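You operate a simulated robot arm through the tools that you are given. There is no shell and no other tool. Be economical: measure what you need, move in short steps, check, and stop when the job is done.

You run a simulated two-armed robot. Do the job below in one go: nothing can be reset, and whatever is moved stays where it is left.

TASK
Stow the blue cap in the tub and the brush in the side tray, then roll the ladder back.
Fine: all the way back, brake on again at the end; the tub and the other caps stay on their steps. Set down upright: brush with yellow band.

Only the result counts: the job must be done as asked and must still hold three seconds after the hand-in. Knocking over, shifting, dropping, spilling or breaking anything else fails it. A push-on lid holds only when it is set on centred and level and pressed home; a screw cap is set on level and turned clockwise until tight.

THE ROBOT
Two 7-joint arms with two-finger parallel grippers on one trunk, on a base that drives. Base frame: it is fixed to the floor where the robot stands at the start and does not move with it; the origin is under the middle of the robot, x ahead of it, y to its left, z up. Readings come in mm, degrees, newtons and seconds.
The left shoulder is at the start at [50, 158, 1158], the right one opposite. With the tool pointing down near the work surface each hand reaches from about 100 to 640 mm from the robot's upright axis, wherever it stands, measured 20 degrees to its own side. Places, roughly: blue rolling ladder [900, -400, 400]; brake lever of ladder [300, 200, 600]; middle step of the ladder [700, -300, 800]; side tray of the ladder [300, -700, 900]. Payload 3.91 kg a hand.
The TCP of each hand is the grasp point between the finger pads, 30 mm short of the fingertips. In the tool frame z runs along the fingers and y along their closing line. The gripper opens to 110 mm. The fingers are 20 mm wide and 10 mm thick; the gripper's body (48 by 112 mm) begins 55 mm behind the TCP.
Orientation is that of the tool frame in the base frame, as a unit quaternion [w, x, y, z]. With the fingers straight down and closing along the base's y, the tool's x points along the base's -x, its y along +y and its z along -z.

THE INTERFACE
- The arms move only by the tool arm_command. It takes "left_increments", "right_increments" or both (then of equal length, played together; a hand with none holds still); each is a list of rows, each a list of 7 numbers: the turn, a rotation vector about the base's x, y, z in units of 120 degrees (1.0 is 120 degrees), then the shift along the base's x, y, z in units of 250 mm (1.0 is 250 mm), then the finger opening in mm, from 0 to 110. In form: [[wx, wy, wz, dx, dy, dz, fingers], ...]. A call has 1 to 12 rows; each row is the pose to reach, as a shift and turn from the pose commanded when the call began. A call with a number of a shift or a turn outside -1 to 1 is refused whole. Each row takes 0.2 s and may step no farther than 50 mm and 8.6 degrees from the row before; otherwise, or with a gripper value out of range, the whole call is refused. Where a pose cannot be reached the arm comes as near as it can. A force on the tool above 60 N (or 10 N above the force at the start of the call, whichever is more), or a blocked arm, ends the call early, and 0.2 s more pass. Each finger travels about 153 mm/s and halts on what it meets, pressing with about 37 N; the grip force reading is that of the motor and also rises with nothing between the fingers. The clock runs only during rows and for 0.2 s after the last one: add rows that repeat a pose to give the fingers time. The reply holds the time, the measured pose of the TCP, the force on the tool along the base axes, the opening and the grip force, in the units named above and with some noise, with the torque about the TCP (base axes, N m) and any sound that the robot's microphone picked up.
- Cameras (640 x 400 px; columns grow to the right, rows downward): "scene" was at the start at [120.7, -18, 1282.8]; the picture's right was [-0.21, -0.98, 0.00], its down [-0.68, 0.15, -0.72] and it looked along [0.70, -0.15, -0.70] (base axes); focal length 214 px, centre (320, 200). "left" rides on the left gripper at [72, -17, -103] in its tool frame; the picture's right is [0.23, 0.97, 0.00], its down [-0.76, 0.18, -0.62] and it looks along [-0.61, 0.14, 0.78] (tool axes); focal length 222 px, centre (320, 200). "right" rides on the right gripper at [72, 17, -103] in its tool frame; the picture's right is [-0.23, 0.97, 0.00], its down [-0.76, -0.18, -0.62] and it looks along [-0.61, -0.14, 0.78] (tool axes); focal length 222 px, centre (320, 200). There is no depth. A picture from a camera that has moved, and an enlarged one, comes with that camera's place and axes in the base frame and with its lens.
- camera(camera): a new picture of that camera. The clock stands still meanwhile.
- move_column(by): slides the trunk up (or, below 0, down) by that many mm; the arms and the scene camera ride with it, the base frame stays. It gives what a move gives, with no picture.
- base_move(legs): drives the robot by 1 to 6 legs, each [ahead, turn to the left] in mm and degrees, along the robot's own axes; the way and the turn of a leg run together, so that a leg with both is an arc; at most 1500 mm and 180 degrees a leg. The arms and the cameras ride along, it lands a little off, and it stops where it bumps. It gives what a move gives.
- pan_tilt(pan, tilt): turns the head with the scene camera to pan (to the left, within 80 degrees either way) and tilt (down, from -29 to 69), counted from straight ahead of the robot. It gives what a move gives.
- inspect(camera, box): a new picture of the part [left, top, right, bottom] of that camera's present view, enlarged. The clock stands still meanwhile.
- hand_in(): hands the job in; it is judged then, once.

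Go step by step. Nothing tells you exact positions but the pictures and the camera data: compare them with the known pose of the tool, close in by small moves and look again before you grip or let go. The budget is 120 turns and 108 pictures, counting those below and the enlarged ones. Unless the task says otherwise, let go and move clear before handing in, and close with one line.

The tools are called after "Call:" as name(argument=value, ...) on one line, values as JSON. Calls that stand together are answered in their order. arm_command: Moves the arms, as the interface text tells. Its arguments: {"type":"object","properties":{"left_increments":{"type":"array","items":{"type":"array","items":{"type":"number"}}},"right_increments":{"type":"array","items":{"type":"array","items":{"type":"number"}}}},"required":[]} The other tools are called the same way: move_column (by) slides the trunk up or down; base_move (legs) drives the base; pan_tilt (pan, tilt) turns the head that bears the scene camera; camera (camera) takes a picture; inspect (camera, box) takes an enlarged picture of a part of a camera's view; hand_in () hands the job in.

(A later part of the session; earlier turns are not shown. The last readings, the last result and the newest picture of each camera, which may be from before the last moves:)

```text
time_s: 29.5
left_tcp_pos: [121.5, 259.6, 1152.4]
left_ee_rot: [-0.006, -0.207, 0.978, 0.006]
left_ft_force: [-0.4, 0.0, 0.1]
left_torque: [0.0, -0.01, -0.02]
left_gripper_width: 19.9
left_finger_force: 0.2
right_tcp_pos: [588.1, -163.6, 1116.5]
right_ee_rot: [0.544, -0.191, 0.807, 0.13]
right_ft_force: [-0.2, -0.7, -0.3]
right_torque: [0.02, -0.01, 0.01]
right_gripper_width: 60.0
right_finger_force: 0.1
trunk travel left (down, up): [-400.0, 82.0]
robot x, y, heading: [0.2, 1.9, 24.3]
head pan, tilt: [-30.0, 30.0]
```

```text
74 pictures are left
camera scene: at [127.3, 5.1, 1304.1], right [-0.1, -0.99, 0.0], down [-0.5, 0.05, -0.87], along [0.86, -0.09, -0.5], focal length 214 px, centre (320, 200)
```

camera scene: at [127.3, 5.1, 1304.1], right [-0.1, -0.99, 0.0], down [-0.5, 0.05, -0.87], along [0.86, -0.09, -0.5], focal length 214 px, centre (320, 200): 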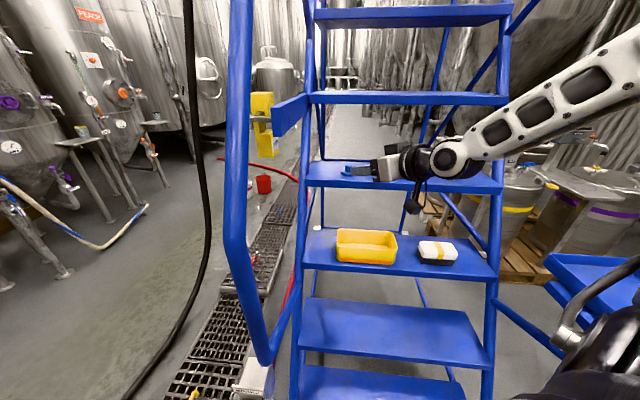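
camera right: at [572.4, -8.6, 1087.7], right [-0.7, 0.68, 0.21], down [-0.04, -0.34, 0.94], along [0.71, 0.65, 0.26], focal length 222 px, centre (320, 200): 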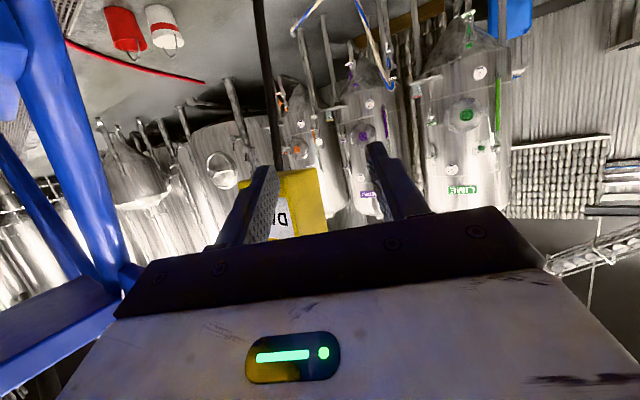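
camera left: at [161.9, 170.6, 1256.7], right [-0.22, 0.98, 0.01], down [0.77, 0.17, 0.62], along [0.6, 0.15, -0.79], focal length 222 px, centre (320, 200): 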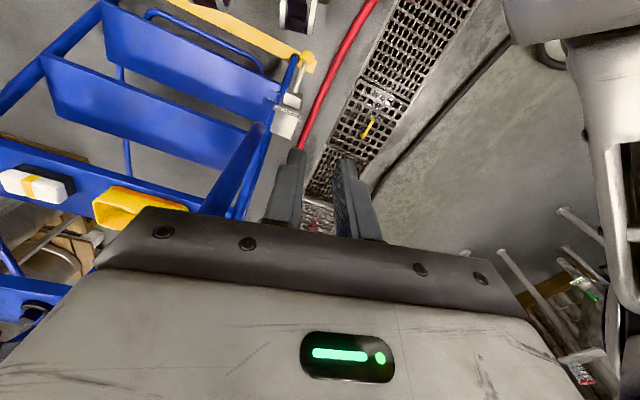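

The hand is in front of the cap step now. I lower the trunk 60 mm and view through the wrist camera.

Call:
move_column(by=-60)

Call:
arm_command(right_increments=[[0, 0, 0, 0.15, 0, 0, 60], [0, 0, 0, 0.3, 0, 0.0, 60], [0, 0, 0, 0.4, 0, 0, 60]])

Call:
camera(camera="right")

Call:
inspect(camera="scene", box=[280, 100, 520, 250])

```text
time_s: 30.5
left_tcp_pos: [122.4, 260.6, 1092.7]
left_ee_rot: [-0.005, -0.205, 0.979, 0.006]
left_ft_force: [0.1, 0.8, -0.1]
left_torque: [-0.03, -0.01, -0.02]
left_gripper_width: 19.7
left_finger_force: 0.0
right_tcp_pos: [587.2, -163.0, 1056.6]
right_ee_rot: [0.543, -0.193, 0.807, 0.13]
right_ft_force: [0.2, -1.1, 0.6]
right_torque: [0.03, 0.0, 0.02]
right_gripper_width: 60.0
right_finger_force: 0.0
trunk travel left (down, up): [-340.0, 142.0]
robot x, y, heading: [-0.9, -0.2, 24.3]
head pan, tilt: [-30.0, 30.0]
```

```text
time_s: 31.3
left_tcp_pos: [123.7, 260.4, 1091.8]
left_ee_rot: [-0.005, -0.207, 0.978, 0.005]
left_ft_force: [0.0, -0.2, -0.7]
left_torque: [-0.02, 0.01, -0.02]
left_gripper_width: 20.0
left_finger_force: 0.1
right_tcp_pos: [687.2, -163.7, 1056.8]
right_ee_rot: [0.543, -0.192, 0.807, 0.13]
right_ft_force: [-1.3, -0.3, -0.9]
right_torque: [-0.01, -0.01, 0.0]
right_gripper_width: 60.0
right_finger_force: 0.0
trunk travel left (down, up): [-340.0, 142.0]
robot x, y, heading: [0.4, -1.2, 24.1]
head pan, tilt: [-30.0, 30.0]
```

```text
73 pictures are left
camera right: at [571.1, -203.6, 1028.3], right [-0.36, 0.91, 0.21], down [-0.18, -0.29, 0.94], along [0.91, 0.3, 0.27], focal length 222 px, centre (320, 200)
```

right: 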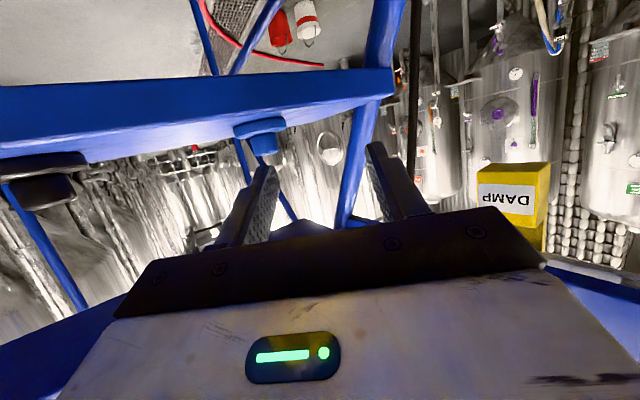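

```text
2.67 times, centred on (400, 175) of scene
camera zoom: at [127.1, 5.8, 1244.1], right [-0.1, -0.99, 0.0], down [-0.5, 0.05, -0.87], along [0.86, -0.09, -0.5], focal length 572 px, centre (107, 267)
```

zoom: 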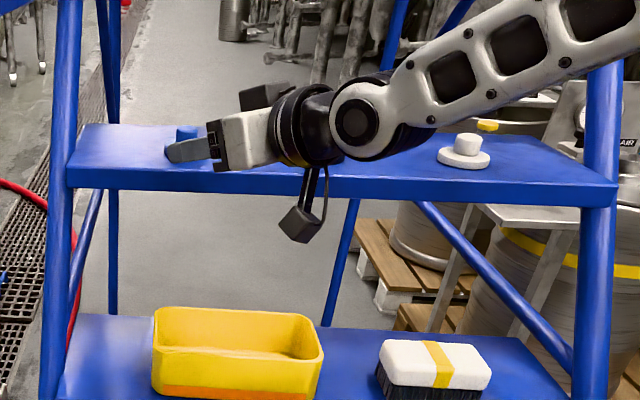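

The knob is about (830, -168, 1024). I extend further above cap height to test the reach.

Call:
arm_command(right_increments=[[0, 0, 0, 0.15, -0.02, 0.02, 60], [0, 0, 0, 0.3, -0.04, 0.03, 60], [0, 0, 0, 0.4, -0.06, 0.03, 60], [0, 0, 0, 0.5, -0.08, 0.03, 60]])

Call:
camera(camera="right")

Call:
inspect(camera="scene", box=[280, 100, 520, 250])

```text
time_s: 32.3
left_tcp_pos: [122.8, 260.5, 1092.0]
left_ee_rot: [-0.006, -0.206, 0.979, 0.004]
left_ft_force: [0.5, 0.4, -0.2]
left_torque: [0.0, -0.01, 0.0]
left_gripper_width: 19.9
left_finger_force: 0.1
right_tcp_pos: [813.0, -184.0, 1061.4]
right_ee_rot: [0.542, -0.192, 0.808, 0.129]
right_ft_force: [-0.5, -0.4, -0.3]
right_torque: [-0.02, -0.03, -0.03]
right_gripper_width: 59.9
right_finger_force: 0.0
trunk travel left (down, up): [-340.0, 142.0]
robot x, y, heading: [-1.5, -2.7, 23.9]
head pan, tilt: [-30.0, 30.0]
```

```text
71 pictures are left
camera right: at [695.9, -223.1, 1034.4], right [-0.36, 0.91, 0.21], down [-0.18, -0.29, 0.94], along [0.91, 0.3, 0.27], focal length 222 px, centre (320, 200)
```

right: 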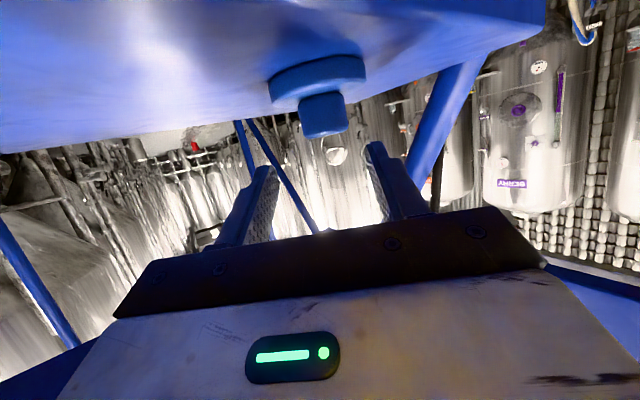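

```text
2.67 times, centred on (400, 175) of scene
camera zoom: at [127.2, 5.8, 1244.1], right [-0.1, -0.99, 0.0], down [-0.5, 0.05, -0.87], along [0.86, -0.09, -0.5], focal length 572 px, centre (107, 267)
```

zoom: 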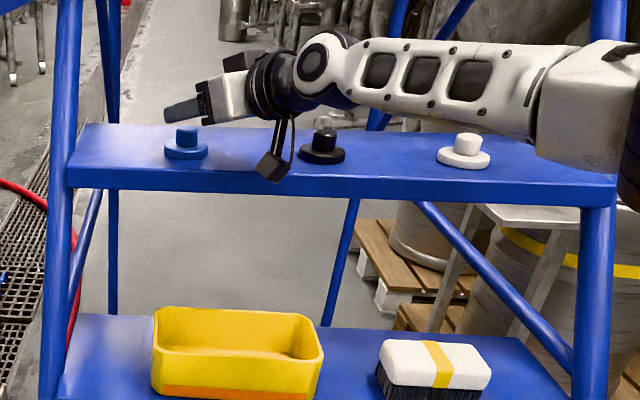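

Reach is fine here. The knob triangulates to (810, -172, 1024), top about 1036, so I lower the open fingers around it.

Call:
arm_command(right_increments=[[0, 0, 0, -0.056, 0.028, 0, 60], [0, 0, 0, -0.056, 0.028, -0.05, 60], [0, 0, 0, -0.056, 0.028, -0.096, 60], [0, 0, 0, -0.056, 0.028, -0.096, 60]])

Call:
camera(camera="right")

Call:
inspect(camera="scene", box=[310, 120, 410, 190])

```text
time_s: 33.3
left_tcp_pos: [122.6, 261.1, 1092.9]
left_ee_rot: [-0.007, -0.206, 0.979, 0.005]
left_ft_force: [0.0, 0.2, -0.6]
left_torque: [0.0, -0.04, 0.0]
left_gripper_width: 20.2
left_finger_force: 0.1
right_tcp_pos: [798.6, -175.8, 1038.6]
right_ee_rot: [0.543, -0.193, 0.807, 0.13]
right_ft_force: [0.0, -0.6, -0.1]
right_torque: [0.02, 0.01, 0.02]
right_gripper_width: 59.9
right_finger_force: 0.0
trunk travel left (down, up): [-340.0, 142.0]
robot x, y, heading: [-2.2, -3.8, 24.3]
head pan, tilt: [-30.0, 30.0]
```

```text
69 pictures are left
camera right: at [681.4, -215.5, 1011.4], right [-0.36, 0.91, 0.21], down [-0.18, -0.29, 0.94], along [0.91, 0.3, 0.27], focal length 222 px, centre (320, 200)
```

right: 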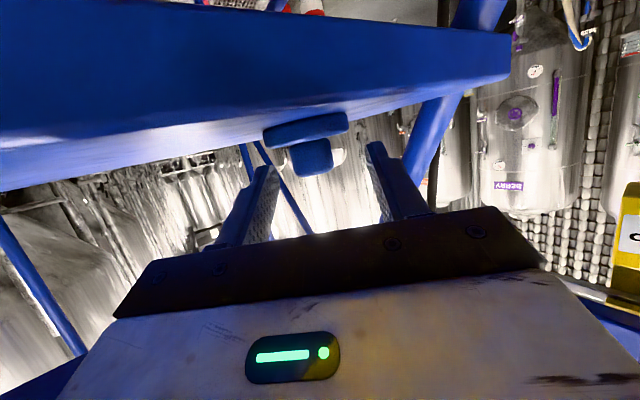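

```text
5.71 times, centred on (360, 155) of scene
camera zoom: at [126.8, 5.9, 1244.2], right [-0.1, -0.99, 0.0], down [-0.5, 0.05, -0.87], along [0.86, -0.09, -0.5], focal length 1226 px, centre (91, 457)
```

zoom: 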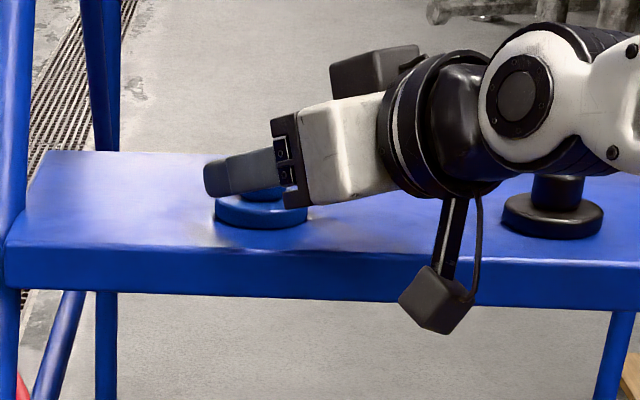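

The fingers straddle the knob; I close on it.

Call:
arm_command(right_increments=[[0, 0, 0, 0, 0, 0, 30], [0, 0, 0, 0, 0, 0, 15], [0, 0, 0, 0, 0, 0, 15]])

Call:
inspect(camera="scene", box=[310, 120, 410, 190])

```text
time_s: 34.1
left_tcp_pos: [122.6, 261.2, 1093.6]
left_ee_rot: [-0.005, -0.206, 0.979, 0.006]
left_ft_force: [0.6, -0.3, 0.3]
left_torque: [-0.01, -0.01, 0.0]
left_gripper_width: 20.0
left_finger_force: 0.0
right_tcp_pos: [798.8, -176.2, 1038.0]
right_ee_rot: [0.543, -0.193, 0.807, 0.13]
right_ft_force: [-0.6, 0.4, 0.3]
right_torque: [0.02, -0.03, 0.01]
right_gripper_width: 25.4
right_finger_force: 37.2
trunk travel left (down, up): [-340.0, 142.0]
robot x, y, heading: [0.2, -0.1, 24.4]
head pan, tilt: [-30.0, 30.0]
```

```text
5.71 times, centred on (360, 155) of scene
camera zoom: at [126.9, 5.8, 1244.1], right [-0.1, -0.99, 0.0], down [-0.5, 0.05, -0.87], along [0.86, -0.09, -0.5], focal length 1226 px, centre (91, 457)
```

zoom: 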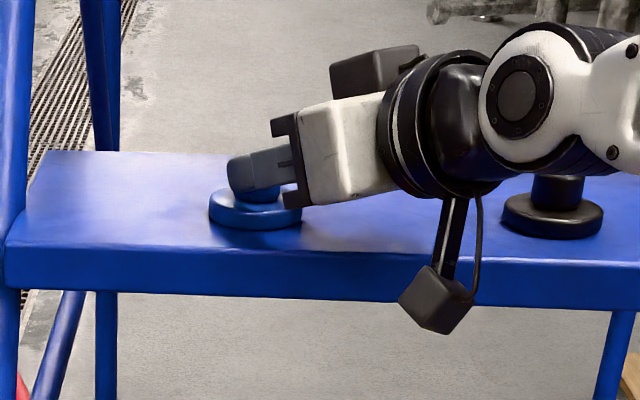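

The cap is held (25 mm). I lift it, pull back clear of the step, and begin tilting the tool down.

Call:
arm_command(right_increments=[[0, 0, 0, 0, 0, 0.08, 15], [0, 0, 0, 0, 0, 0.16, 15], [0, 0, 0, -0.15, 0, 0.16, 15], [0, 0, 0, -0.32, 0, 0.16, 15], [0, 0, 0, -0.5, 0, 0.16, 15], [0, 0, 0, -0.68, -0.05, 0.16, 15], [0, 0, 0, -0.85, -0.1, 0.16, 15]])

Call:
arm_command(right_increments=[[-0.03, 0.059, 0, 0, -0.05, -0.12, 15], [-0.06, 0.118, 0, 0, -0.05, -0.24, 15], [-0.09, 0.171, 0, 0, -0.05, -0.4, 15], [-0.09, 0.171, 0, 0, -0.05, -0.55, 15], [-0.09, 0.171, 0, 0, -0.05, -0.64, 15]])

Call:
camera(camera="right")

Call:
camera(camera="scene")

```text
time_s: 35.7
left_tcp_pos: [121.0, 261.5, 1094.5]
left_ee_rot: [-0.006, -0.206, 0.979, 0.005]
left_ft_force: [0.1, -0.9, 0.5]
left_torque: [0.01, 0.01, 0.01]
left_gripper_width: 19.9
left_finger_force: 0.0
right_tcp_pos: [585.6, -201.3, 1079.6]
right_ee_rot: [0.544, -0.194, 0.806, 0.13]
right_ft_force: [-0.6, -0.6, 0.6]
right_torque: [-0.03, -0.03, 0.01]
right_gripper_width: 25.9
right_finger_force: 36.6
trunk travel left (down, up): [-340.0, 142.0]
robot x, y, heading: [0.7, 1.1, 24.0]
head pan, tilt: [-30.0, 30.0]
```

```text
time_s: 36.9
left_tcp_pos: [121.3, 261.4, 1092.5]
left_ee_rot: [-0.006, -0.206, 0.979, 0.005]
left_ft_force: [-0.3, -0.1, 0.6]
left_torque: [0.05, 0.02, 0.03]
left_gripper_width: 19.8
left_finger_force: 0.0
right_tcp_pos: [585.2, -213.0, 920.5]
right_ee_rot: [0.371, -0.216, 0.899, 0.086]
right_ft_force: [0.4, -0.4, -0.3]
right_torque: [0.03, 0.0, 0.0]
right_gripper_width: 25.8
right_finger_force: 36.6
trunk travel left (down, up): [-340.0, 142.0]
robot x, y, heading: [-1.6, -3.9, 24.1]
head pan, tilt: [-30.0, 30.0]
```

```text
66 pictures are left
camera right: at [467.9, -253.7, 943.5], right [-0.3, 0.94, 0.15], down [0.17, -0.11, 0.98], along [0.94, 0.32, -0.13], focal length 222 px, centre (320, 200)
```

right: 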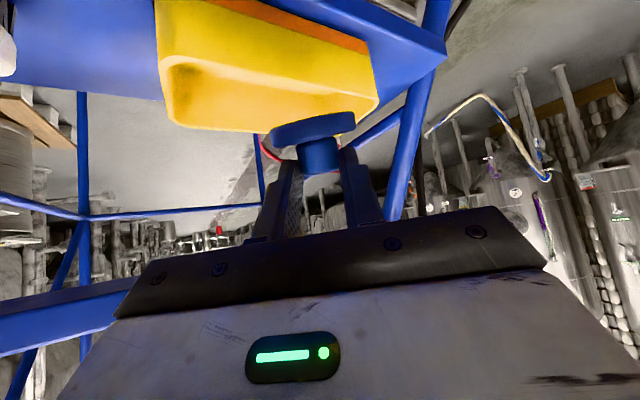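

```text
65 pictures are left
camera scene: at [126.9, 5.8, 1244.2], right [-0.1, -0.99, 0.0], down [-0.5, 0.05, -0.87], along [0.86, -0.09, -0.5], focal length 214 px, centre (320, 200)
```

scene: 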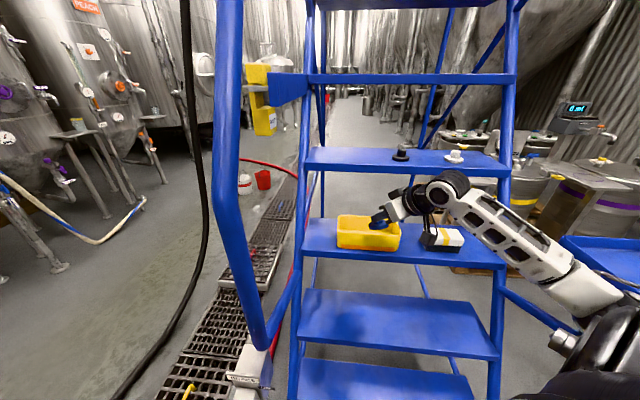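

The tub rim centre triangulates to about (690, -210, 809). I move the cap over it and look.

Call:
arm_command(right_increments=[[0, 0, 0, 0.14, 0, 0, 15], [0, 0, 0, 0.28, 0, 0, 15], [0, 0, 0, 0.42, 0.01, 0, 15], [0, 0, 0, 0.42, 0.01, -0.12, 15], [0, 0, 0, 0.42, 0.01, -0.2, 15]])

Call:
camera(camera="right")

Call:
inspect(camera="scene", box=[310, 180, 470, 280])

```text
time_s: 38.1
left_tcp_pos: [120.0, 261.4, 1092.7]
left_ee_rot: [-0.004, -0.206, 0.979, 0.005]
left_ft_force: [-0.5, 0.3, 0.6]
left_torque: [0.02, 0.0, -0.02]
left_gripper_width: 19.7
left_finger_force: 0.0
right_tcp_pos: [692.9, -213.7, 876.4]
right_ee_rot: [0.377, -0.216, 0.897, 0.085]
right_ft_force: [-2.0, -1.9, 13.2]
right_torque: [0.11, -0.36, -0.02]
right_gripper_width: 25.8
right_finger_force: 36.8
trunk travel left (down, up): [-340.0, 142.0]
robot x, y, heading: [2.0, -0.6, 24.4]
head pan, tilt: [-30.0, 30.0]
```

```text
64 pictures are left
camera right: at [574.5, -253.9, 897.6], right [-0.3, 0.94, 0.15], down [0.16, -0.11, 0.98], along [0.94, 0.32, -0.11], focal length 222 px, centre (320, 200)
```

right: 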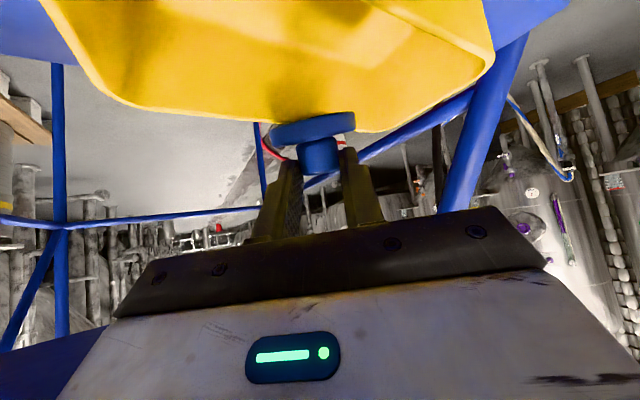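

```text
4.00 times, centred on (390, 230) of scene
camera zoom: at [124.8, 6.2, 1244.8], right [-0.1, -0.99, 0.0], down [-0.5, 0.05, -0.87], along [0.86, -0.09, -0.5], focal length 858 px, centre (40, 80)
```

zoom: 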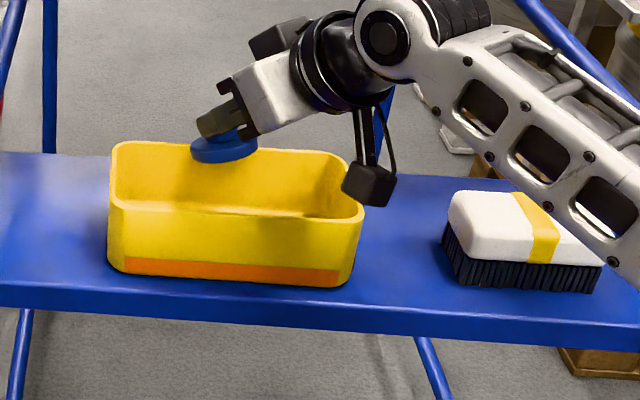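

The flange lightly touched the rear rim (rim is nearer/higher than thought: s≈749, z≈831). I lift, shift 23 mm back and lower into the tub.

Call:
arm_command(right_increments=[[0, 0, 0, 0, 0, 0.08, 15], [0, 0, 0, -0.09, 0.01, 0.1, 15], [0, 0, 0, -0.09, 0.01, 0, 15], [0, 0, 0, -0.09, 0.01, -0.06, 15]])

Call:
camera(camera="right")

Call:
inspect(camera="scene", box=[310, 180, 470, 280])

```text
time_s: 39.1
left_tcp_pos: [121.9, 261.2, 1092.7]
left_ee_rot: [-0.005, -0.206, 0.979, 0.007]
left_ft_force: [-1.1, -0.1, 0.2]
left_torque: [0.0, 0.0, -0.03]
left_gripper_width: 19.9
left_finger_force: 0.0
right_tcp_pos: [667.6, -209.2, 855.5]
right_ee_rot: [0.371, -0.217, 0.899, 0.087]
right_ft_force: [0.1, 0.6, 0.1]
right_torque: [0.0, 0.0, 0.0]
right_gripper_width: 25.8
right_finger_force: 37.4
trunk travel left (down, up): [-340.0, 142.0]
robot x, y, heading: [-2.9, 2.5, 24.1]
head pan, tilt: [-30.0, 30.0]
```

```text
62 pictures are left
camera right: at [549.2, -250.1, 878.0], right [-0.3, 0.94, 0.15], down [0.17, -0.11, 0.98], along [0.94, 0.32, -0.13], focal length 222 px, centre (320, 200)
```

right: 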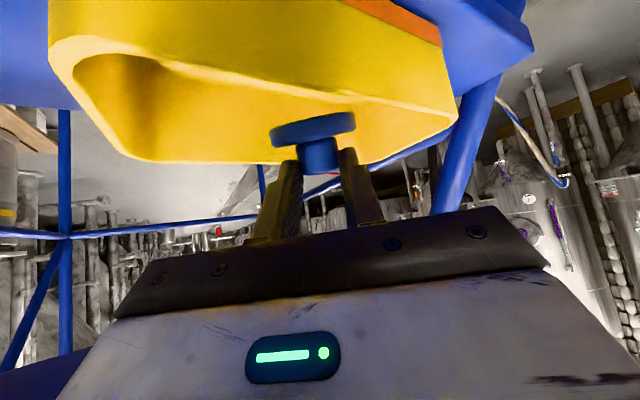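

```text
4.00 times, centred on (390, 230) of scene
camera zoom: at [127.0, 5.8, 1244.1], right [-0.1, -0.99, 0.0], down [-0.5, 0.05, -0.87], along [0.86, -0.09, -0.5], focal length 858 px, centre (40, 80)
```

zoom: 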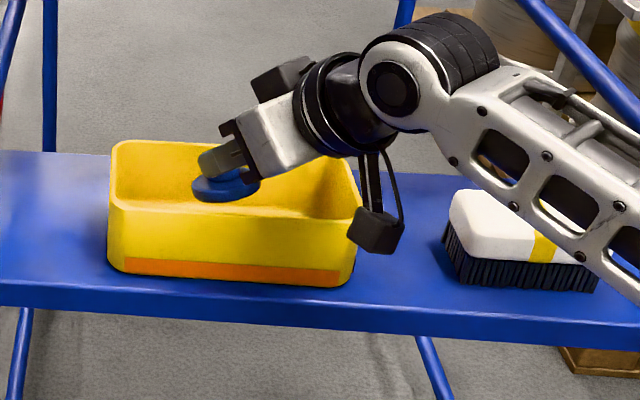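

The cap is centred in the tub. I lower it and release.

Call:
arm_command(right_increments=[[0, 0, 0, 0, 0, -0.08, 15], [0, 0, 0, 0, 0, -0.15, 15], [0, 0, 0, 0, 0, -0.15, 15]])

Call:
inspect(camera="scene", box=[310, 180, 470, 280])

```text
time_s: 39.9
left_tcp_pos: [121.5, 260.8, 1092.3]
left_ee_rot: [-0.005, -0.206, 0.979, 0.006]
left_ft_force: [0.9, 1.0, 0.5]
left_torque: [0.04, 0.02, 0.0]
left_gripper_width: 19.9
left_finger_force: 0.2
right_tcp_pos: [666.5, -208.9, 816.9]
right_ee_rot: [0.371, -0.215, 0.9, 0.086]
right_ft_force: [-0.5, -0.5, -0.6]
right_torque: [0.02, 0.0, 0.01]
right_gripper_width: 25.8
right_finger_force: 36.7
trunk travel left (down, up): [-340.0, 142.0]
robot x, y, heading: [0.3, -1.2, 24.3]
head pan, tilt: [-30.0, 30.0]
```

```text
4.00 times, centred on (390, 230) of scene
camera zoom: at [126.9, 5.9, 1244.2], right [-0.1, -0.99, 0.0], down [-0.5, 0.05, -0.87], along [0.86, -0.09, -0.5], focal length 858 px, centre (40, 80)
```

zoom: 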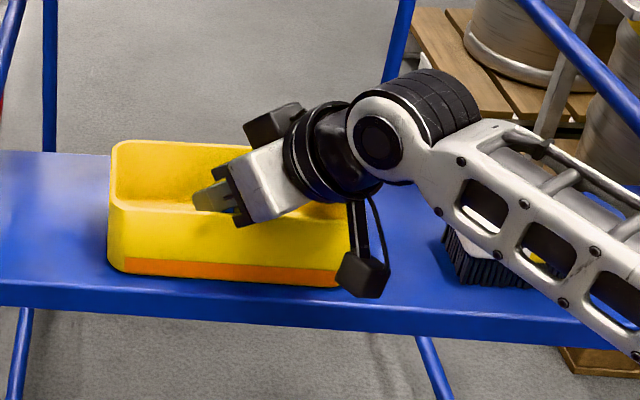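

Call:
arm_command(right_increments=[[0, 0, 0, 0, 0, -0.02, 15], [0, 0, 0, 0, 0, -0.02, 45], [0, 0, 0, 0, 0, -0.02, 45], [0, 0, 0, 0, 0, 0.1, 45], [0, 0, 0, 0, 0, 0.25, 45], [0, 0, 0, -0.1, 0, 0.35, 45], [0, 0, 0, -0.25, 0, 0.45, 45]])

Call:
inspect(camera="scene", box=[310, 180, 470, 280])

```text
time_s: 41.5
left_tcp_pos: [122.4, 260.9, 1092.9]
left_ee_rot: [-0.005, -0.206, 0.978, 0.005]
left_ft_force: [-0.1, 0.4, -0.1]
left_torque: [0.0, -0.01, 0.02]
left_gripper_width: 20.2
left_finger_force: 0.0
right_tcp_pos: [603.9, -208.0, 930.0]
right_ee_rot: [0.371, -0.217, 0.899, 0.087]
right_ft_force: [-0.1, -1.0, -0.2]
right_torque: [0.01, 0.01, -0.01]
right_gripper_width: 44.8
right_finger_force: 0.1
trunk travel left (down, up): [-340.0, 142.0]
robot x, y, heading: [1.7, -3.5, 24.0]
head pan, tilt: [-30.0, 30.0]
```

```text
4.00 times, centred on (390, 230) of scene
camera zoom: at [126.6, 5.9, 1244.2], right [-0.1, -0.99, 0.0], down [-0.5, 0.05, -0.87], along [0.86, -0.09, -0.5], focal length 858 px, centre (40, 80)
```

zoom: 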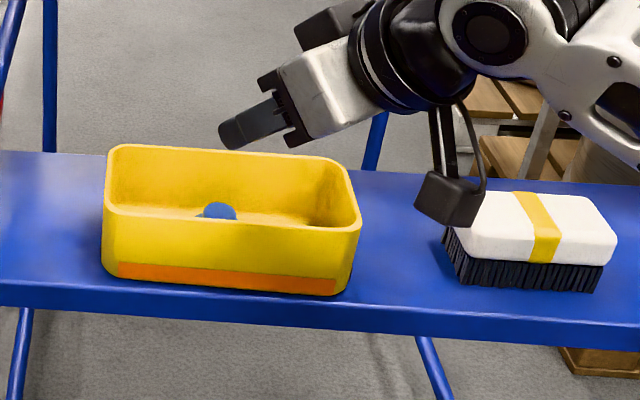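

The blue cap is in the tub (the tub nudged only a few mm). For the brush, the left arm with the robot further right and turned right suits best; first I tuck the right arm.

Call:
arm_command(right_increments=[[-0.03, 0.058, 0, -0.19, 0, 0.05, 45], [-0.06, 0.116, 0, -0.38, 0.05, 0.12, 45], [-0.09, 0.174, 0, -0.56, 0.1, 0.2, 45], [-0.12, 0.232, 0, -0.73, 0.16, 0.28, 45], [-0.15, 0.29, 0, -0.9, 0.24, 0.36, 45], [-0.17, 0.334, 0, -1.0, 0.32, 0.45, 45]])

Call:
arm_command(right_increments=[[0, 0, 0, -0.1, 0.06, 0.1, 20], [0, 0, 0, -0.2, 0.1, 0.18, 20], [0, 0, 0, -0.3, 0.14, 0.2, 20]])

Call:
pan_tilt(pan=-75, tilt=35)

Call:
camera(camera="scene")

```text
refused: row 2 steps farther than a row can; nothing moved
```

```text
time_s: 42.3
left_tcp_pos: [122.2, 260.7, 1092.8]
left_ee_rot: [-0.005, -0.207, 0.978, 0.005]
left_ft_force: [-0.6, -0.1, -0.3]
left_torque: [0.03, -0.04, -0.02]
left_gripper_width: 20.1
left_finger_force: 0.2
right_tcp_pos: [530.4, -171.4, 980.9]
right_ee_rot: [0.371, -0.216, 0.899, 0.087]
right_ft_force: [1.0, 0.7, -0.2]
right_torque: [-0.01, 0.0, -0.01]
right_gripper_width: 20.1
right_finger_force: 0.1
trunk travel left (down, up): [-340.0, 142.0]
robot x, y, heading: [-2.2, -0.2, 24.5]
head pan, tilt: [-30.0, 30.0]
```

```text
time_s: 43.4
left_tcp_pos: [122.7, 261.0, 1092.7]
left_ee_rot: [-0.006, -0.207, 0.978, 0.006]
left_ft_force: [-0.3, -0.1, -0.1]
left_torque: [-0.02, -0.02, -0.03]
left_gripper_width: 20.1
left_finger_force: 0.1
right_tcp_pos: [531.1, -171.7, 980.0]
right_ee_rot: [0.37, -0.216, 0.899, 0.086]
right_ft_force: [0.3, -0.5, 1.2]
right_torque: [-0.01, -0.03, -0.01]
right_gripper_width: 20.0
right_finger_force: 0.1
trunk travel left (down, up): [-340.0, 142.0]
robot x, y, heading: [-4.3, -1.8, 23.9]
head pan, tilt: [-75.0, 35.0]
```

```text
58 pictures are left
camera scene: at [92.6, -53.2, 1236.4], right [-0.77, -0.63, 0.0], down [-0.36, 0.44, -0.82], along [0.52, -0.63, -0.57], focal length 214 px, centre (320, 200)
```

scene: 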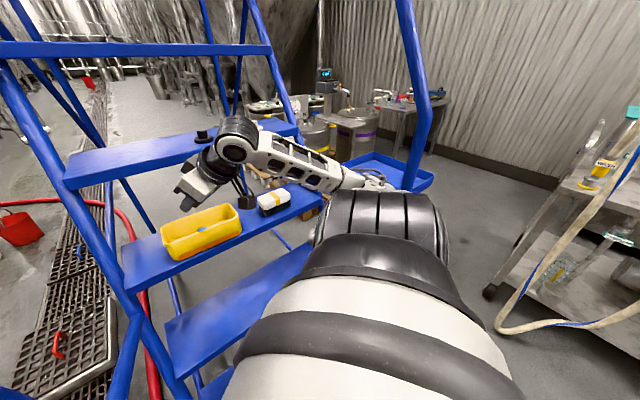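

Call:
arm_command(right_increments=[[-0.024, 0.048, 0, -0.142, 0.051, 0.062, 20], [-0.049, 0.095, 0, -0.284, 0.102, 0.124, 20], [-0.073, 0.143, 0, -0.426, 0.153, 0.186, 20], [-0.097, 0.191, 0, -0.568, 0.204, 0.248, 20], [-0.121, 0.239, 0, -0.71, 0.255, 0.31, 20], [-0.146, 0.286, 0, -0.852, 0.306, 0.372, 20], [-0.17, 0.334, 0, -0.994, 0.357, 0.434, 20]])

Call:
base_move(legs=[[-250, 0], [0, -50]])

Call:
pan_tilt(pan=0, tilt=45)

Call:
camera(camera="scene")

```text
time_s: 45.0
left_tcp_pos: [122.0, 261.6, 1093.3]
left_ee_rot: [-0.005, -0.206, 0.978, 0.006]
left_ft_force: [-0.5, 0.1, -0.4]
left_torque: [0.0, 0.01, -0.02]
left_gripper_width: 20.1
left_finger_force: 0.2
right_tcp_pos: [281.7, -82.9, 1090.3]
right_ee_rot: [-0.001, -0.234, 0.972, -0.003]
right_ft_force: [0.4, -0.5, 0.1]
right_torque: [0.0, -0.01, -0.02]
right_gripper_width: 19.9
right_finger_force: 0.1
trunk travel left (down, up): [-340.0, 142.0]
robot x, y, heading: [-5.3, 0.3, 24.1]
head pan, tilt: [-75.0, 35.0]
```

```text
time_s: 49.1
left_tcp_pos: [55.9, -29.8, 1093.2]
left_ee_rot: [-0.003, 0.231, 0.973, 0.007]
left_ft_force: [-0.3, 0.1, 0.3]
left_torque: [-0.01, 0.04, -0.06]
left_gripper_width: 19.8
left_finger_force: 0.0
right_tcp_pos: [-109.6, -372.9, 1089.4]
right_ee_rot: [-0.002, 0.201, 0.98, -0.002]
right_ft_force: [-0.4, 0.1, -0.2]
right_torque: [0.04, -0.01, 0.01]
right_gripper_width: 20.3
right_finger_force: 0.1
trunk travel left (down, up): [-340.0, 142.0]
robot x, y, heading: [-227.6, -102.5, -26.1]
head pan, tilt: [-75.0, 35.0]
```

```text
time_s: 50.5
left_tcp_pos: [55.7, -30.1, 1092.9]
left_ee_rot: [-0.003, 0.231, 0.973, 0.007]
left_ft_force: [0.2, -0.7, -0.7]
left_torque: [0.01, -0.01, 0.0]
left_gripper_width: 20.3
left_finger_force: 0.0
right_tcp_pos: [-109.0, -370.8, 1089.3]
right_ee_rot: [-0.002, 0.201, 0.98, -0.003]
right_ft_force: [0.4, -0.3, 0.5]
right_torque: [0.01, 0.0, 0.01]
right_gripper_width: 20.2
right_finger_force: 0.0
trunk travel left (down, up): [-340.0, 142.0]
robot x, y, heading: [-220.8, -101.9, -26.3]
head pan, tilt: [0.0, 45.0]
```

```text
57 pictures are left
camera scene: at [-114.8, -156.2, 1221.5], right [-0.44, -0.9, 0.0], down [-0.63, 0.31, -0.71], along [0.63, -0.31, -0.71], focal length 214 px, centre (320, 200)
```

scene: 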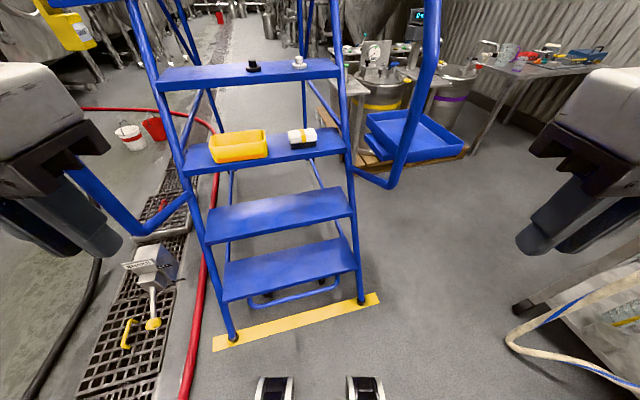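

Clear path between the rails. I drive forward about 300 mm toward the spot in front of the brush.

Call:
base_move(legs=[[295, 0]])

Call:
camera(camera="scene")

```text
time_s: 51.9
left_tcp_pos: [183.8, -88.8, 1100.3]
left_ee_rot: [0.016, 0.215, 0.976, -0.003]
left_ft_force: [-0.3, 0.3, -0.6]
left_torque: [-0.02, -0.02, -0.02]
left_gripper_width: 19.9
left_finger_force: 0.1
right_tcp_pos: [17.7, -435.8, 1090.9]
right_ee_rot: [0.002, 0.2, 0.98, -0.002]
right_ft_force: [-0.2, -0.1, 0.1]
right_torque: [0.0, -0.03, 0.01]
right_gripper_width: 19.8
right_finger_force: 0.1
trunk travel left (down, up): [-340.0, 142.0]
robot x, y, heading: [-94.3, -163.4, -25.4]
head pan, tilt: [0.0, 45.0]
stopped in leg 1: the robot was blocked; the commanded pose is now the measured one
```

```text
56 pictures are left
camera scene: at [10.6, -216.7, 1222.2], right [-0.43, -0.9, 0.0], down [-0.63, 0.3, -0.71], along [0.64, -0.31, -0.7], focal length 214 px, centre (320, 200)
```

scene: 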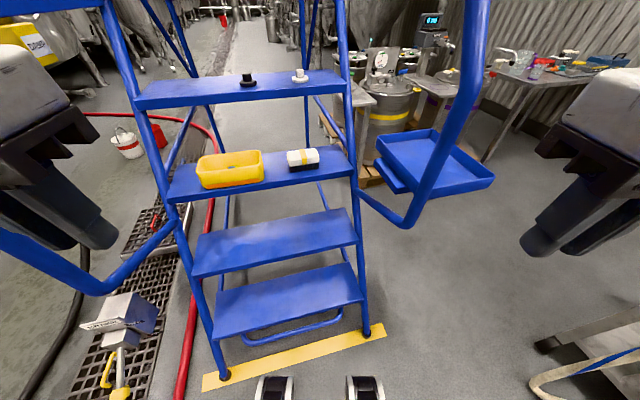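

The left forearm met the left rail again. I back off, bring the left hand further forward and inward so its elbow tucks in, and then drive on.

Call:
base_move(legs=[[-80, 0]])

Call:
arm_command(left_increments=[[0, 0, 0, 0.083, -0.12, 0, 20], [0, 0, 0, 0.166, -0.24, 0, 20], [0, 0, 0, 0.249, -0.36, 0, 20], [0, 0, 0, 0.332, -0.48, 0, 20], [0, 0, 0, 0.415, -0.6, 0, 20], [0, 0, 0, 0.498, -0.72, 0, 20], [0, 0, 0, 0.58, -0.84, 0, 20]])

Call:
pan_tilt(pan=25, tilt=25)

Call:
camera(camera="scene")

```text
time_s: 53.0
left_tcp_pos: [119.2, -57.0, 1096.8]
left_ee_rot: [0.006, 0.217, 0.976, 0.0]
left_ft_force: [0.5, 0.6, 0.4]
left_torque: [-0.03, 0.0, 0.0]
left_gripper_width: 19.9
left_finger_force: 0.1
right_tcp_pos: [-46.8, -402.9, 1090.2]
right_ee_rot: [-0.003, 0.201, 0.98, -0.002]
right_ft_force: [0.1, -0.5, 0.1]
right_torque: [0.01, 0.03, 0.02]
right_gripper_width: 19.9
right_finger_force: 0.1
trunk travel left (down, up): [-340.0, 142.0]
robot x, y, heading: [-162.0, -133.1, -25.7]
head pan, tilt: [0.0, 45.0]
```

```text
time_s: 54.6
left_tcp_pos: [263.6, -268.4, 1095.8]
left_ee_rot: [0.005, 0.218, 0.976, 0.001]
left_ft_force: [-0.1, 0.6, 0.2]
left_torque: [-0.01, 0.02, 0.03]
left_gripper_width: 20.0
left_finger_force: 0.2
right_tcp_pos: [-45.9, -403.4, 1090.3]
right_ee_rot: [-0.003, 0.201, 0.98, -0.002]
right_ft_force: [0.5, -0.7, 0.0]
right_torque: [0.0, 0.01, 0.0]
right_gripper_width: 20.0
right_finger_force: 0.1
trunk travel left (down, up): [-340.0, 142.0]
robot x, y, heading: [-161.8, -131.7, -25.8]
head pan, tilt: [0.0, 45.0]
```

```text
time_s: 55.5
left_tcp_pos: [264.4, -267.5, 1096.7]
left_ee_rot: [0.007, 0.218, 0.976, 0.0]
left_ft_force: [0.1, -0.6, -0.6]
left_torque: [0.0, -0.03, 0.0]
left_gripper_width: 20.0
left_finger_force: 0.0
right_tcp_pos: [-47.0, -404.2, 1090.3]
right_ee_rot: [-0.004, 0.202, 0.979, -0.001]
right_ft_force: [0.2, 0.6, -0.5]
right_torque: [0.0, 0.02, 0.0]
right_gripper_width: 19.7
right_finger_force: 0.1
trunk travel left (down, up): [-340.0, 142.0]
robot x, y, heading: [-162.8, -133.3, -25.9]
head pan, tilt: [25.0, 25.0]
```

```text
55 pictures are left
camera scene: at [-33.7, -151.8, 1252.1], right [-0.01, -1.0, 0.0], down [-0.42, 0.01, -0.91], along [0.91, -0.01, -0.42], focal length 214 px, centre (320, 200)
```

scene: 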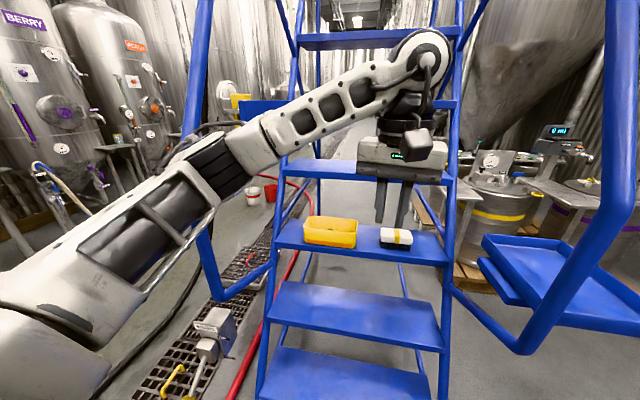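

Elbow is well inside the rails now. Drive on.

Call:
base_move(legs=[[225, 0]])

Call:
camera(camera="scene")

Call:
camera(camera="left")

```text
time_s: 57.2
left_tcp_pos: [453.2, -357.6, 1094.9]
left_ee_rot: [0.005, 0.216, 0.976, 0.002]
left_ft_force: [0.2, -0.1, 0.1]
left_torque: [0.0, 0.0, 0.02]
left_gripper_width: 20.0
left_finger_force: 0.0
right_tcp_pos: [142.2, -496.3, 1089.3]
right_ee_rot: [-0.002, 0.198, 0.98, -0.001]
right_ft_force: [0.6, 0.1, -0.5]
right_torque: [-0.01, 0.03, 0.0]
right_gripper_width: 20.0
right_finger_force: 0.0
trunk travel left (down, up): [-340.0, 142.0]
robot x, y, heading: [25.2, -226.8, -25.7]
head pan, tilt: [25.0, 25.0]
stopped in leg 1: the robot was blocked; the commanded pose is now the measured one
```

```text
54 pictures are left
camera scene: at [154.7, -243.3, 1252.2], right [-0.01, -1.0, 0.0], down [-0.42, 0.0, -0.91], along [0.91, -0.01, -0.42], focal length 214 px, centre (320, 200)
```

scene: 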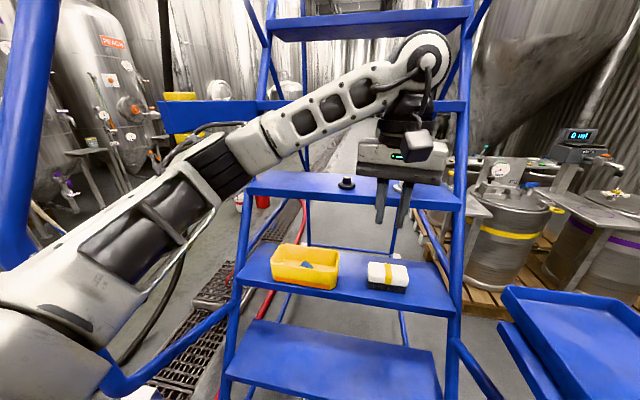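

```text
53 pictures are left
camera left: at [378.5, -342.5, 1199.0], right [0.2, 0.98, 0.0], down [0.76, -0.16, 0.63], along [0.62, -0.13, -0.77], focal length 222 px, centre (320, 200)
```

left: 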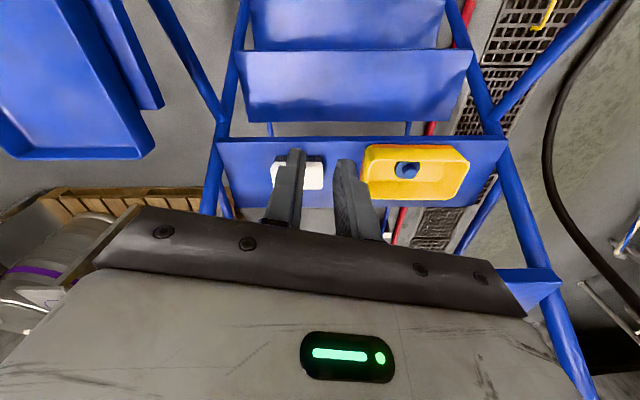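

The blue cap is visibly in the tub. The brush top is about (595, -427, 825); I bring the left hand above it with the fingers turned to close across its short side.

Call:
arm_command(left_increments=[[0, 0, -0.0642, 0.045, -0.02, -0.04, 40], [0, 0, -0.1284, 0.09, -0.04, -0.08, 60], [0, 0, -0.1926, 0.14, -0.06, -0.12, 80], [0, 0, -0.2568, 0.19, -0.09, -0.16, 100], [0, 0, -0.321, 0.24, -0.12, -0.2, 100], [0, 0, -0.3852, 0.3, -0.15, -0.25, 100], [0, 0, -0.4494, 0.36, -0.18, -0.31, 100], [0, 0, -0.5136, 0.42, -0.21, -0.38, 100], [0, 0, -0.5778, 0.48, -0.24, -0.45, 100], [0, 0, -0.642, 0.53, -0.27, -0.52, 100]])

Call:
camera(camera="left")

Call:
camera(camera="scene")

```text
time_s: 59.5
left_tcp_pos: [412.4, -301.5, 1094.8]
left_ee_rot: [0.012, 0.747, 0.664, -0.007]
left_ft_force: [-1.5, 1.1, 0.4]
left_torque: [-0.11, -0.23, 0.03]
left_gripper_width: 100.0
left_finger_force: 0.0
left hand out of reach, approached as far as the arm can: row 6, 7, 8, 9, 10
right_tcp_pos: [139.4, -493.3, 1090.4]
right_ee_rot: [-0.001, 0.198, 0.98, -0.002]
right_ft_force: [0.2, 0.7, 0.5]
right_torque: [-0.07, -0.03, -0.04]
right_gripper_width: 19.9
right_finger_force: 0.0
trunk travel left (down, up): [-340.0, 142.0]
robot x, y, heading: [22.9, -223.2, -25.6]
head pan, tilt: [25.0, 25.0]
```

```text
52 pictures are left
camera left: at [402.8, -225.3, 1195.9], right [0.99, 0.11, 0.0], down [0.08, -0.76, 0.64], along [0.07, -0.64, -0.76], focal length 222 px, centre (320, 200)
```

left: 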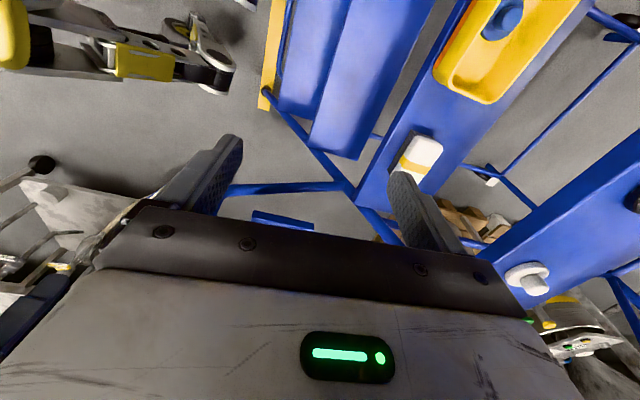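

```text
51 pictures are left
camera scene: at [150.9, -239.5, 1252.7], right [-0.01, -1.0, 0.0], down [-0.42, 0.0, -0.91], along [0.91, -0.01, -0.42], focal length 214 px, centre (320, 200)
```

scene: 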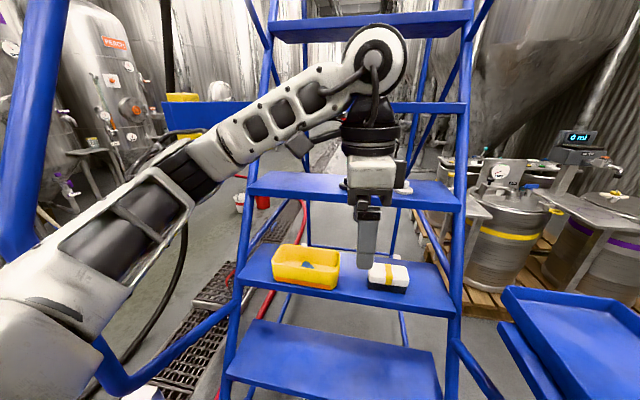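

The arm got stuck partway; I lower the hand first at this spot and then extend.

Call:
arm_command(left_increments=[[0, 0, 0, 0, 0, -0.16, 100], [0, 0, 0, 0, 0, -0.32, 100], [0, 0, 0, 0, 0, -0.48, 100], [0, 0, 0, 0, 0, -0.62, 100]])

Call:
arm_command(left_increments=[[0, 0, 0, 0.14, -0.1, 0, 100], [0, 0, 0, 0.28, -0.2, 0, 100], [0, 0, 0, 0.42, -0.3, 0, 100], [0, 0, 0, 0.52, -0.4, 0, 100], [0, 0, 0, 0.66, -0.48, 0, 100]])

Call:
camera(camera="left")

Call:
camera(camera="scene")

```text
time_s: 60.5
left_tcp_pos: [415.6, -304.7, 970.4]
left_ee_rot: [0.01, 0.748, 0.663, -0.006]
left_ft_force: [-0.4, 0.5, 0.7]
left_torque: [-0.01, -0.01, -0.03]
left_gripper_width: 100.1
left_finger_force: 0.0
left hand out of reach, approached as far as the arm can: row 4
right_tcp_pos: [144.4, -497.1, 1089.5]
right_ee_rot: [-0.004, 0.199, 0.98, -0.002]
right_ft_force: [0.9, 0.3, 0.1]
right_torque: [0.01, 0.0, -0.01]
right_gripper_width: 19.7
right_finger_force: 0.1
trunk travel left (down, up): [-340.0, 142.0]
robot x, y, heading: [27.1, -225.7, -25.7]
head pan, tilt: [25.0, 25.0]
```

```text
time_s: 61.6
left_tcp_pos: [413.9, -304.1, 970.6]
left_ee_rot: [0.01, 0.748, 0.664, -0.007]
left_ft_force: [0.0, -0.6, 1.1]
left_torque: [-0.02, 0.0, 0.02]
left_gripper_width: 99.9
left_finger_force: 0.1
left hand out of reach, approached as far as the arm can: row 1, 2, 3, 4, 5
right_tcp_pos: [144.6, -496.7, 1089.6]
right_ee_rot: [-0.003, 0.199, 0.98, -0.002]
right_ft_force: [1.1, 0.0, 0.8]
right_torque: [0.0, 0.01, -0.02]
right_gripper_width: 19.8
right_finger_force: 0.1
trunk travel left (down, up): [-340.0, 142.0]
robot x, y, heading: [26.0, -222.7, -25.5]
head pan, tilt: [25.0, 25.0]
```

```text
50 pictures are left
camera left: at [406.0, -227.7, 1071.9], right [0.99, 0.11, 0.0], down [0.08, -0.76, 0.64], along [0.07, -0.64, -0.77], focal length 222 px, centre (320, 200)
```

left: 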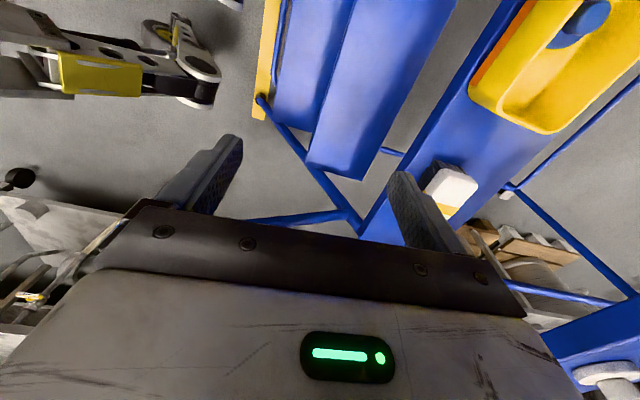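

```text
49 pictures are left
camera scene: at [155.1, -243.4, 1252.1], right [-0.01, -1.0, 0.0], down [-0.42, 0.0, -0.91], along [0.91, -0.01, -0.42], focal length 214 px, centre (320, 200)
```

scene: 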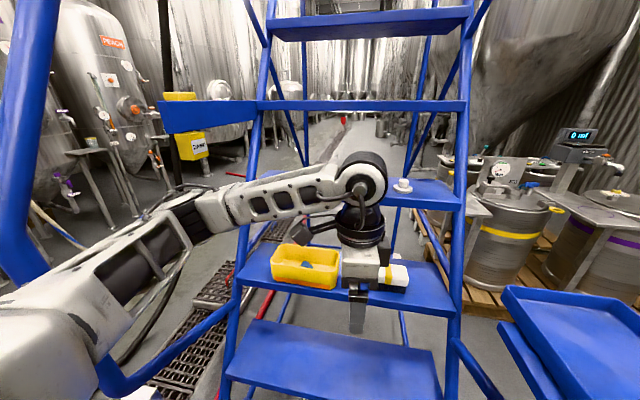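

The wrist roll seems at its limit this way round; the gripper is symmetric, so I turn it 180° the other way.

Call:
arm_command(left_increments=[[0, 0, 0.07, 0, 0, 0, 100], [0, 0, 0.14, 0, 0, 0, 100], [0, 0, 0.21, 0, 0, 0, 100], [0, 0, 0.28, 0, 0, 0, 100], [0, 0, 0.35, 0, 0, 0, 100], [0, 0, 0.42, 0, 0, 0, 100], [0, 0, 0.49, 0, 0, 0, 100], [0, 0, 0.56, 0, 0, 0, 100], [0, 0, 0.63, 0, 0, 0, 100], [0, 0, 0.7, 0, 0, 0, 100], [0, 0, 0.77, 0, 0, 0, 100], [0, 0, 0.84, 0, 0, 0, 100]])

Call:
arm_command(left_increments=[[0, 0, 0.07, 0.05, -0.03, 0, 100], [0, 0, 0.14, 0.1, -0.06, 0, 100], [0, 0, 0.21, 0.15, -0.09, 0, 100], [0, 0, 0.28, 0.2, -0.12, 0, 100], [0, 0, 0.35, 0.25, -0.15, 0, 100], [0, 0, 0.42, 0.3, -0.18, 0, 100], [0, 0, 0.49, 0.35, -0.21, 0, 100], [0, 0, 0.56, 0.4, -0.24, 0, 100], [0, 0, 0.63, 0.45, -0.27, 0, 100], [0, 0, 0.66, 0.5, -0.3, 0, 100]])

Call:
camera(camera="left")

```text
time_s: 64.2
left_tcp_pos: [412.7, -299.8, 970.5]
left_ee_rot: [0.012, -0.033, 0.999, 0.005]
left_ft_force: [-1.1, 0.7, -0.2]
left_torque: [0.02, 0.02, 0.03]
left_gripper_width: 100.2
left_finger_force: 0.1
right_tcp_pos: [142.6, -495.8, 1090.3]
right_ee_rot: [-0.003, 0.199, 0.98, -0.002]
right_ft_force: [-0.1, -0.5, 0.1]
right_torque: [0.02, 0.02, 0.02]
right_gripper_width: 20.2
right_finger_force: 0.0
trunk travel left (down, up): [-340.0, 142.0]
robot x, y, heading: [25.5, -227.1, -25.5]
head pan, tilt: [25.0, 25.0]
```

```text
time_s: 66.5
left_tcp_pos: [539.1, -375.5, 970.4]
left_ee_rot: [0.006, -0.663, 0.749, 0.01]
left_ft_force: [0.3, 1.5, -1.0]
left_torque: [0.02, 0.04, -0.02]
left_gripper_width: 100.1
left_finger_force: 0.1
right_tcp_pos: [143.4, -495.5, 1090.7]
right_ee_rot: [-0.003, 0.199, 0.98, -0.002]
right_ft_force: [0.2, 0.4, 0.6]
right_torque: [-0.03, 0.0, -0.01]
right_gripper_width: 19.8
right_finger_force: 0.0
trunk travel left (down, up): [-340.0, 142.0]
robot x, y, heading: [26.2, -226.7, -25.7]
head pan, tilt: [25.0, 25.0]
```

```text
48 pictures are left
camera left: at [546.2, -451.4, 1071.8], right [-0.99, -0.11, 0.0], down [-0.08, 0.76, 0.64], along [-0.07, 0.64, -0.77], focal length 222 px, centre (320, 200)
```

left: 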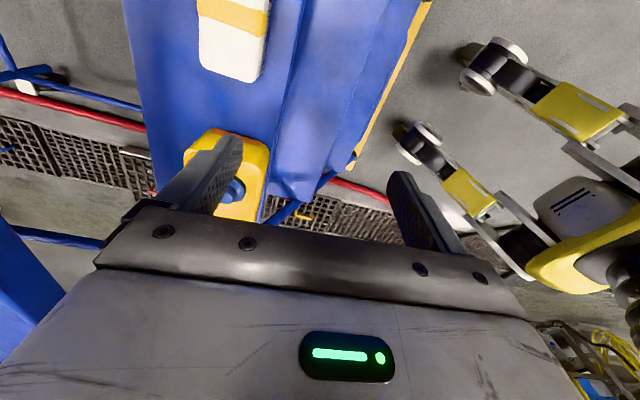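

This way round works. Refined, the brush's top centre is about (619, -444, 814). I go above it slightly to the front, keeping the hand clear of the cap step's edge, and look.

Call:
arm_command(left_increments=[[0, 0, -0.018, 0.08, -0.09, -0.1, 110], [0, 0, -0.036, 0.16, -0.18, -0.2, 110], [0, 0, -0.036, 0.236, -0.262, -0.3, 110]])

Call:
camera(camera="left")

Call:
inspect(camera="scene", box=[300, 130, 480, 330])

```text
time_s: 67.2
left_tcp_pos: [596.8, -440.4, 897.1]
left_ee_rot: [0.008, -0.633, 0.774, 0.01]
left_ft_force: [0.5, 0.6, -0.9]
left_torque: [-0.05, 0.03, -0.02]
left_gripper_width: 110.2
left_finger_force: 0.0
right_tcp_pos: [142.5, -497.9, 1088.1]
right_ee_rot: [-0.003, 0.199, 0.98, -0.002]
right_ft_force: [-0.3, -0.2, 0.3]
right_torque: [0.04, -0.01, -0.02]
right_gripper_width: 20.1
right_finger_force: 0.1
trunk travel left (down, up): [-340.0, 142.0]
robot x, y, heading: [27.1, -226.4, -25.3]
head pan, tilt: [25.0, 25.0]
```

```text
47 pictures are left
camera left: at [598.5, -517.7, 998.6], right [-1.0, -0.03, 0.0], down [-0.02, 0.77, 0.64], along [-0.02, 0.64, -0.77], focal length 222 px, centre (320, 200)
```

left: 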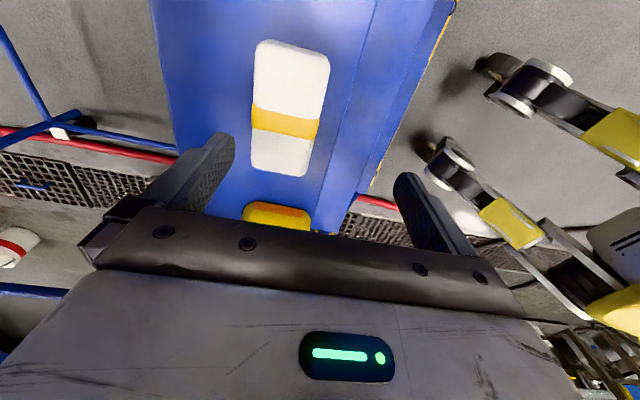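

```text
2.00 times, centred on (390, 230) of scene
camera zoom: at [153.8, -244.9, 1252.3], right [-0.01, -1.0, 0.0], down [-0.42, 0.01, -0.91], along [0.91, -0.01, -0.42], focal length 429 px, centre (180, 140)
```

zoom: 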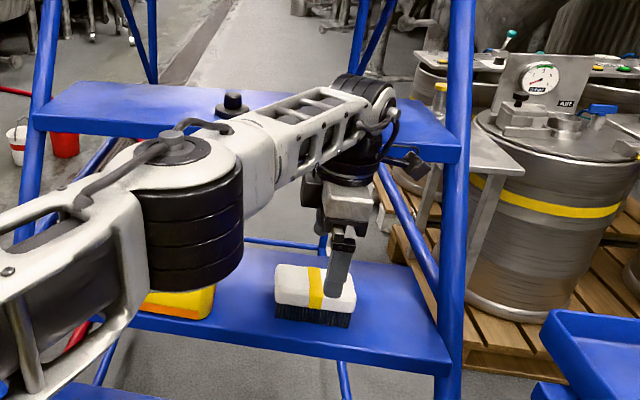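

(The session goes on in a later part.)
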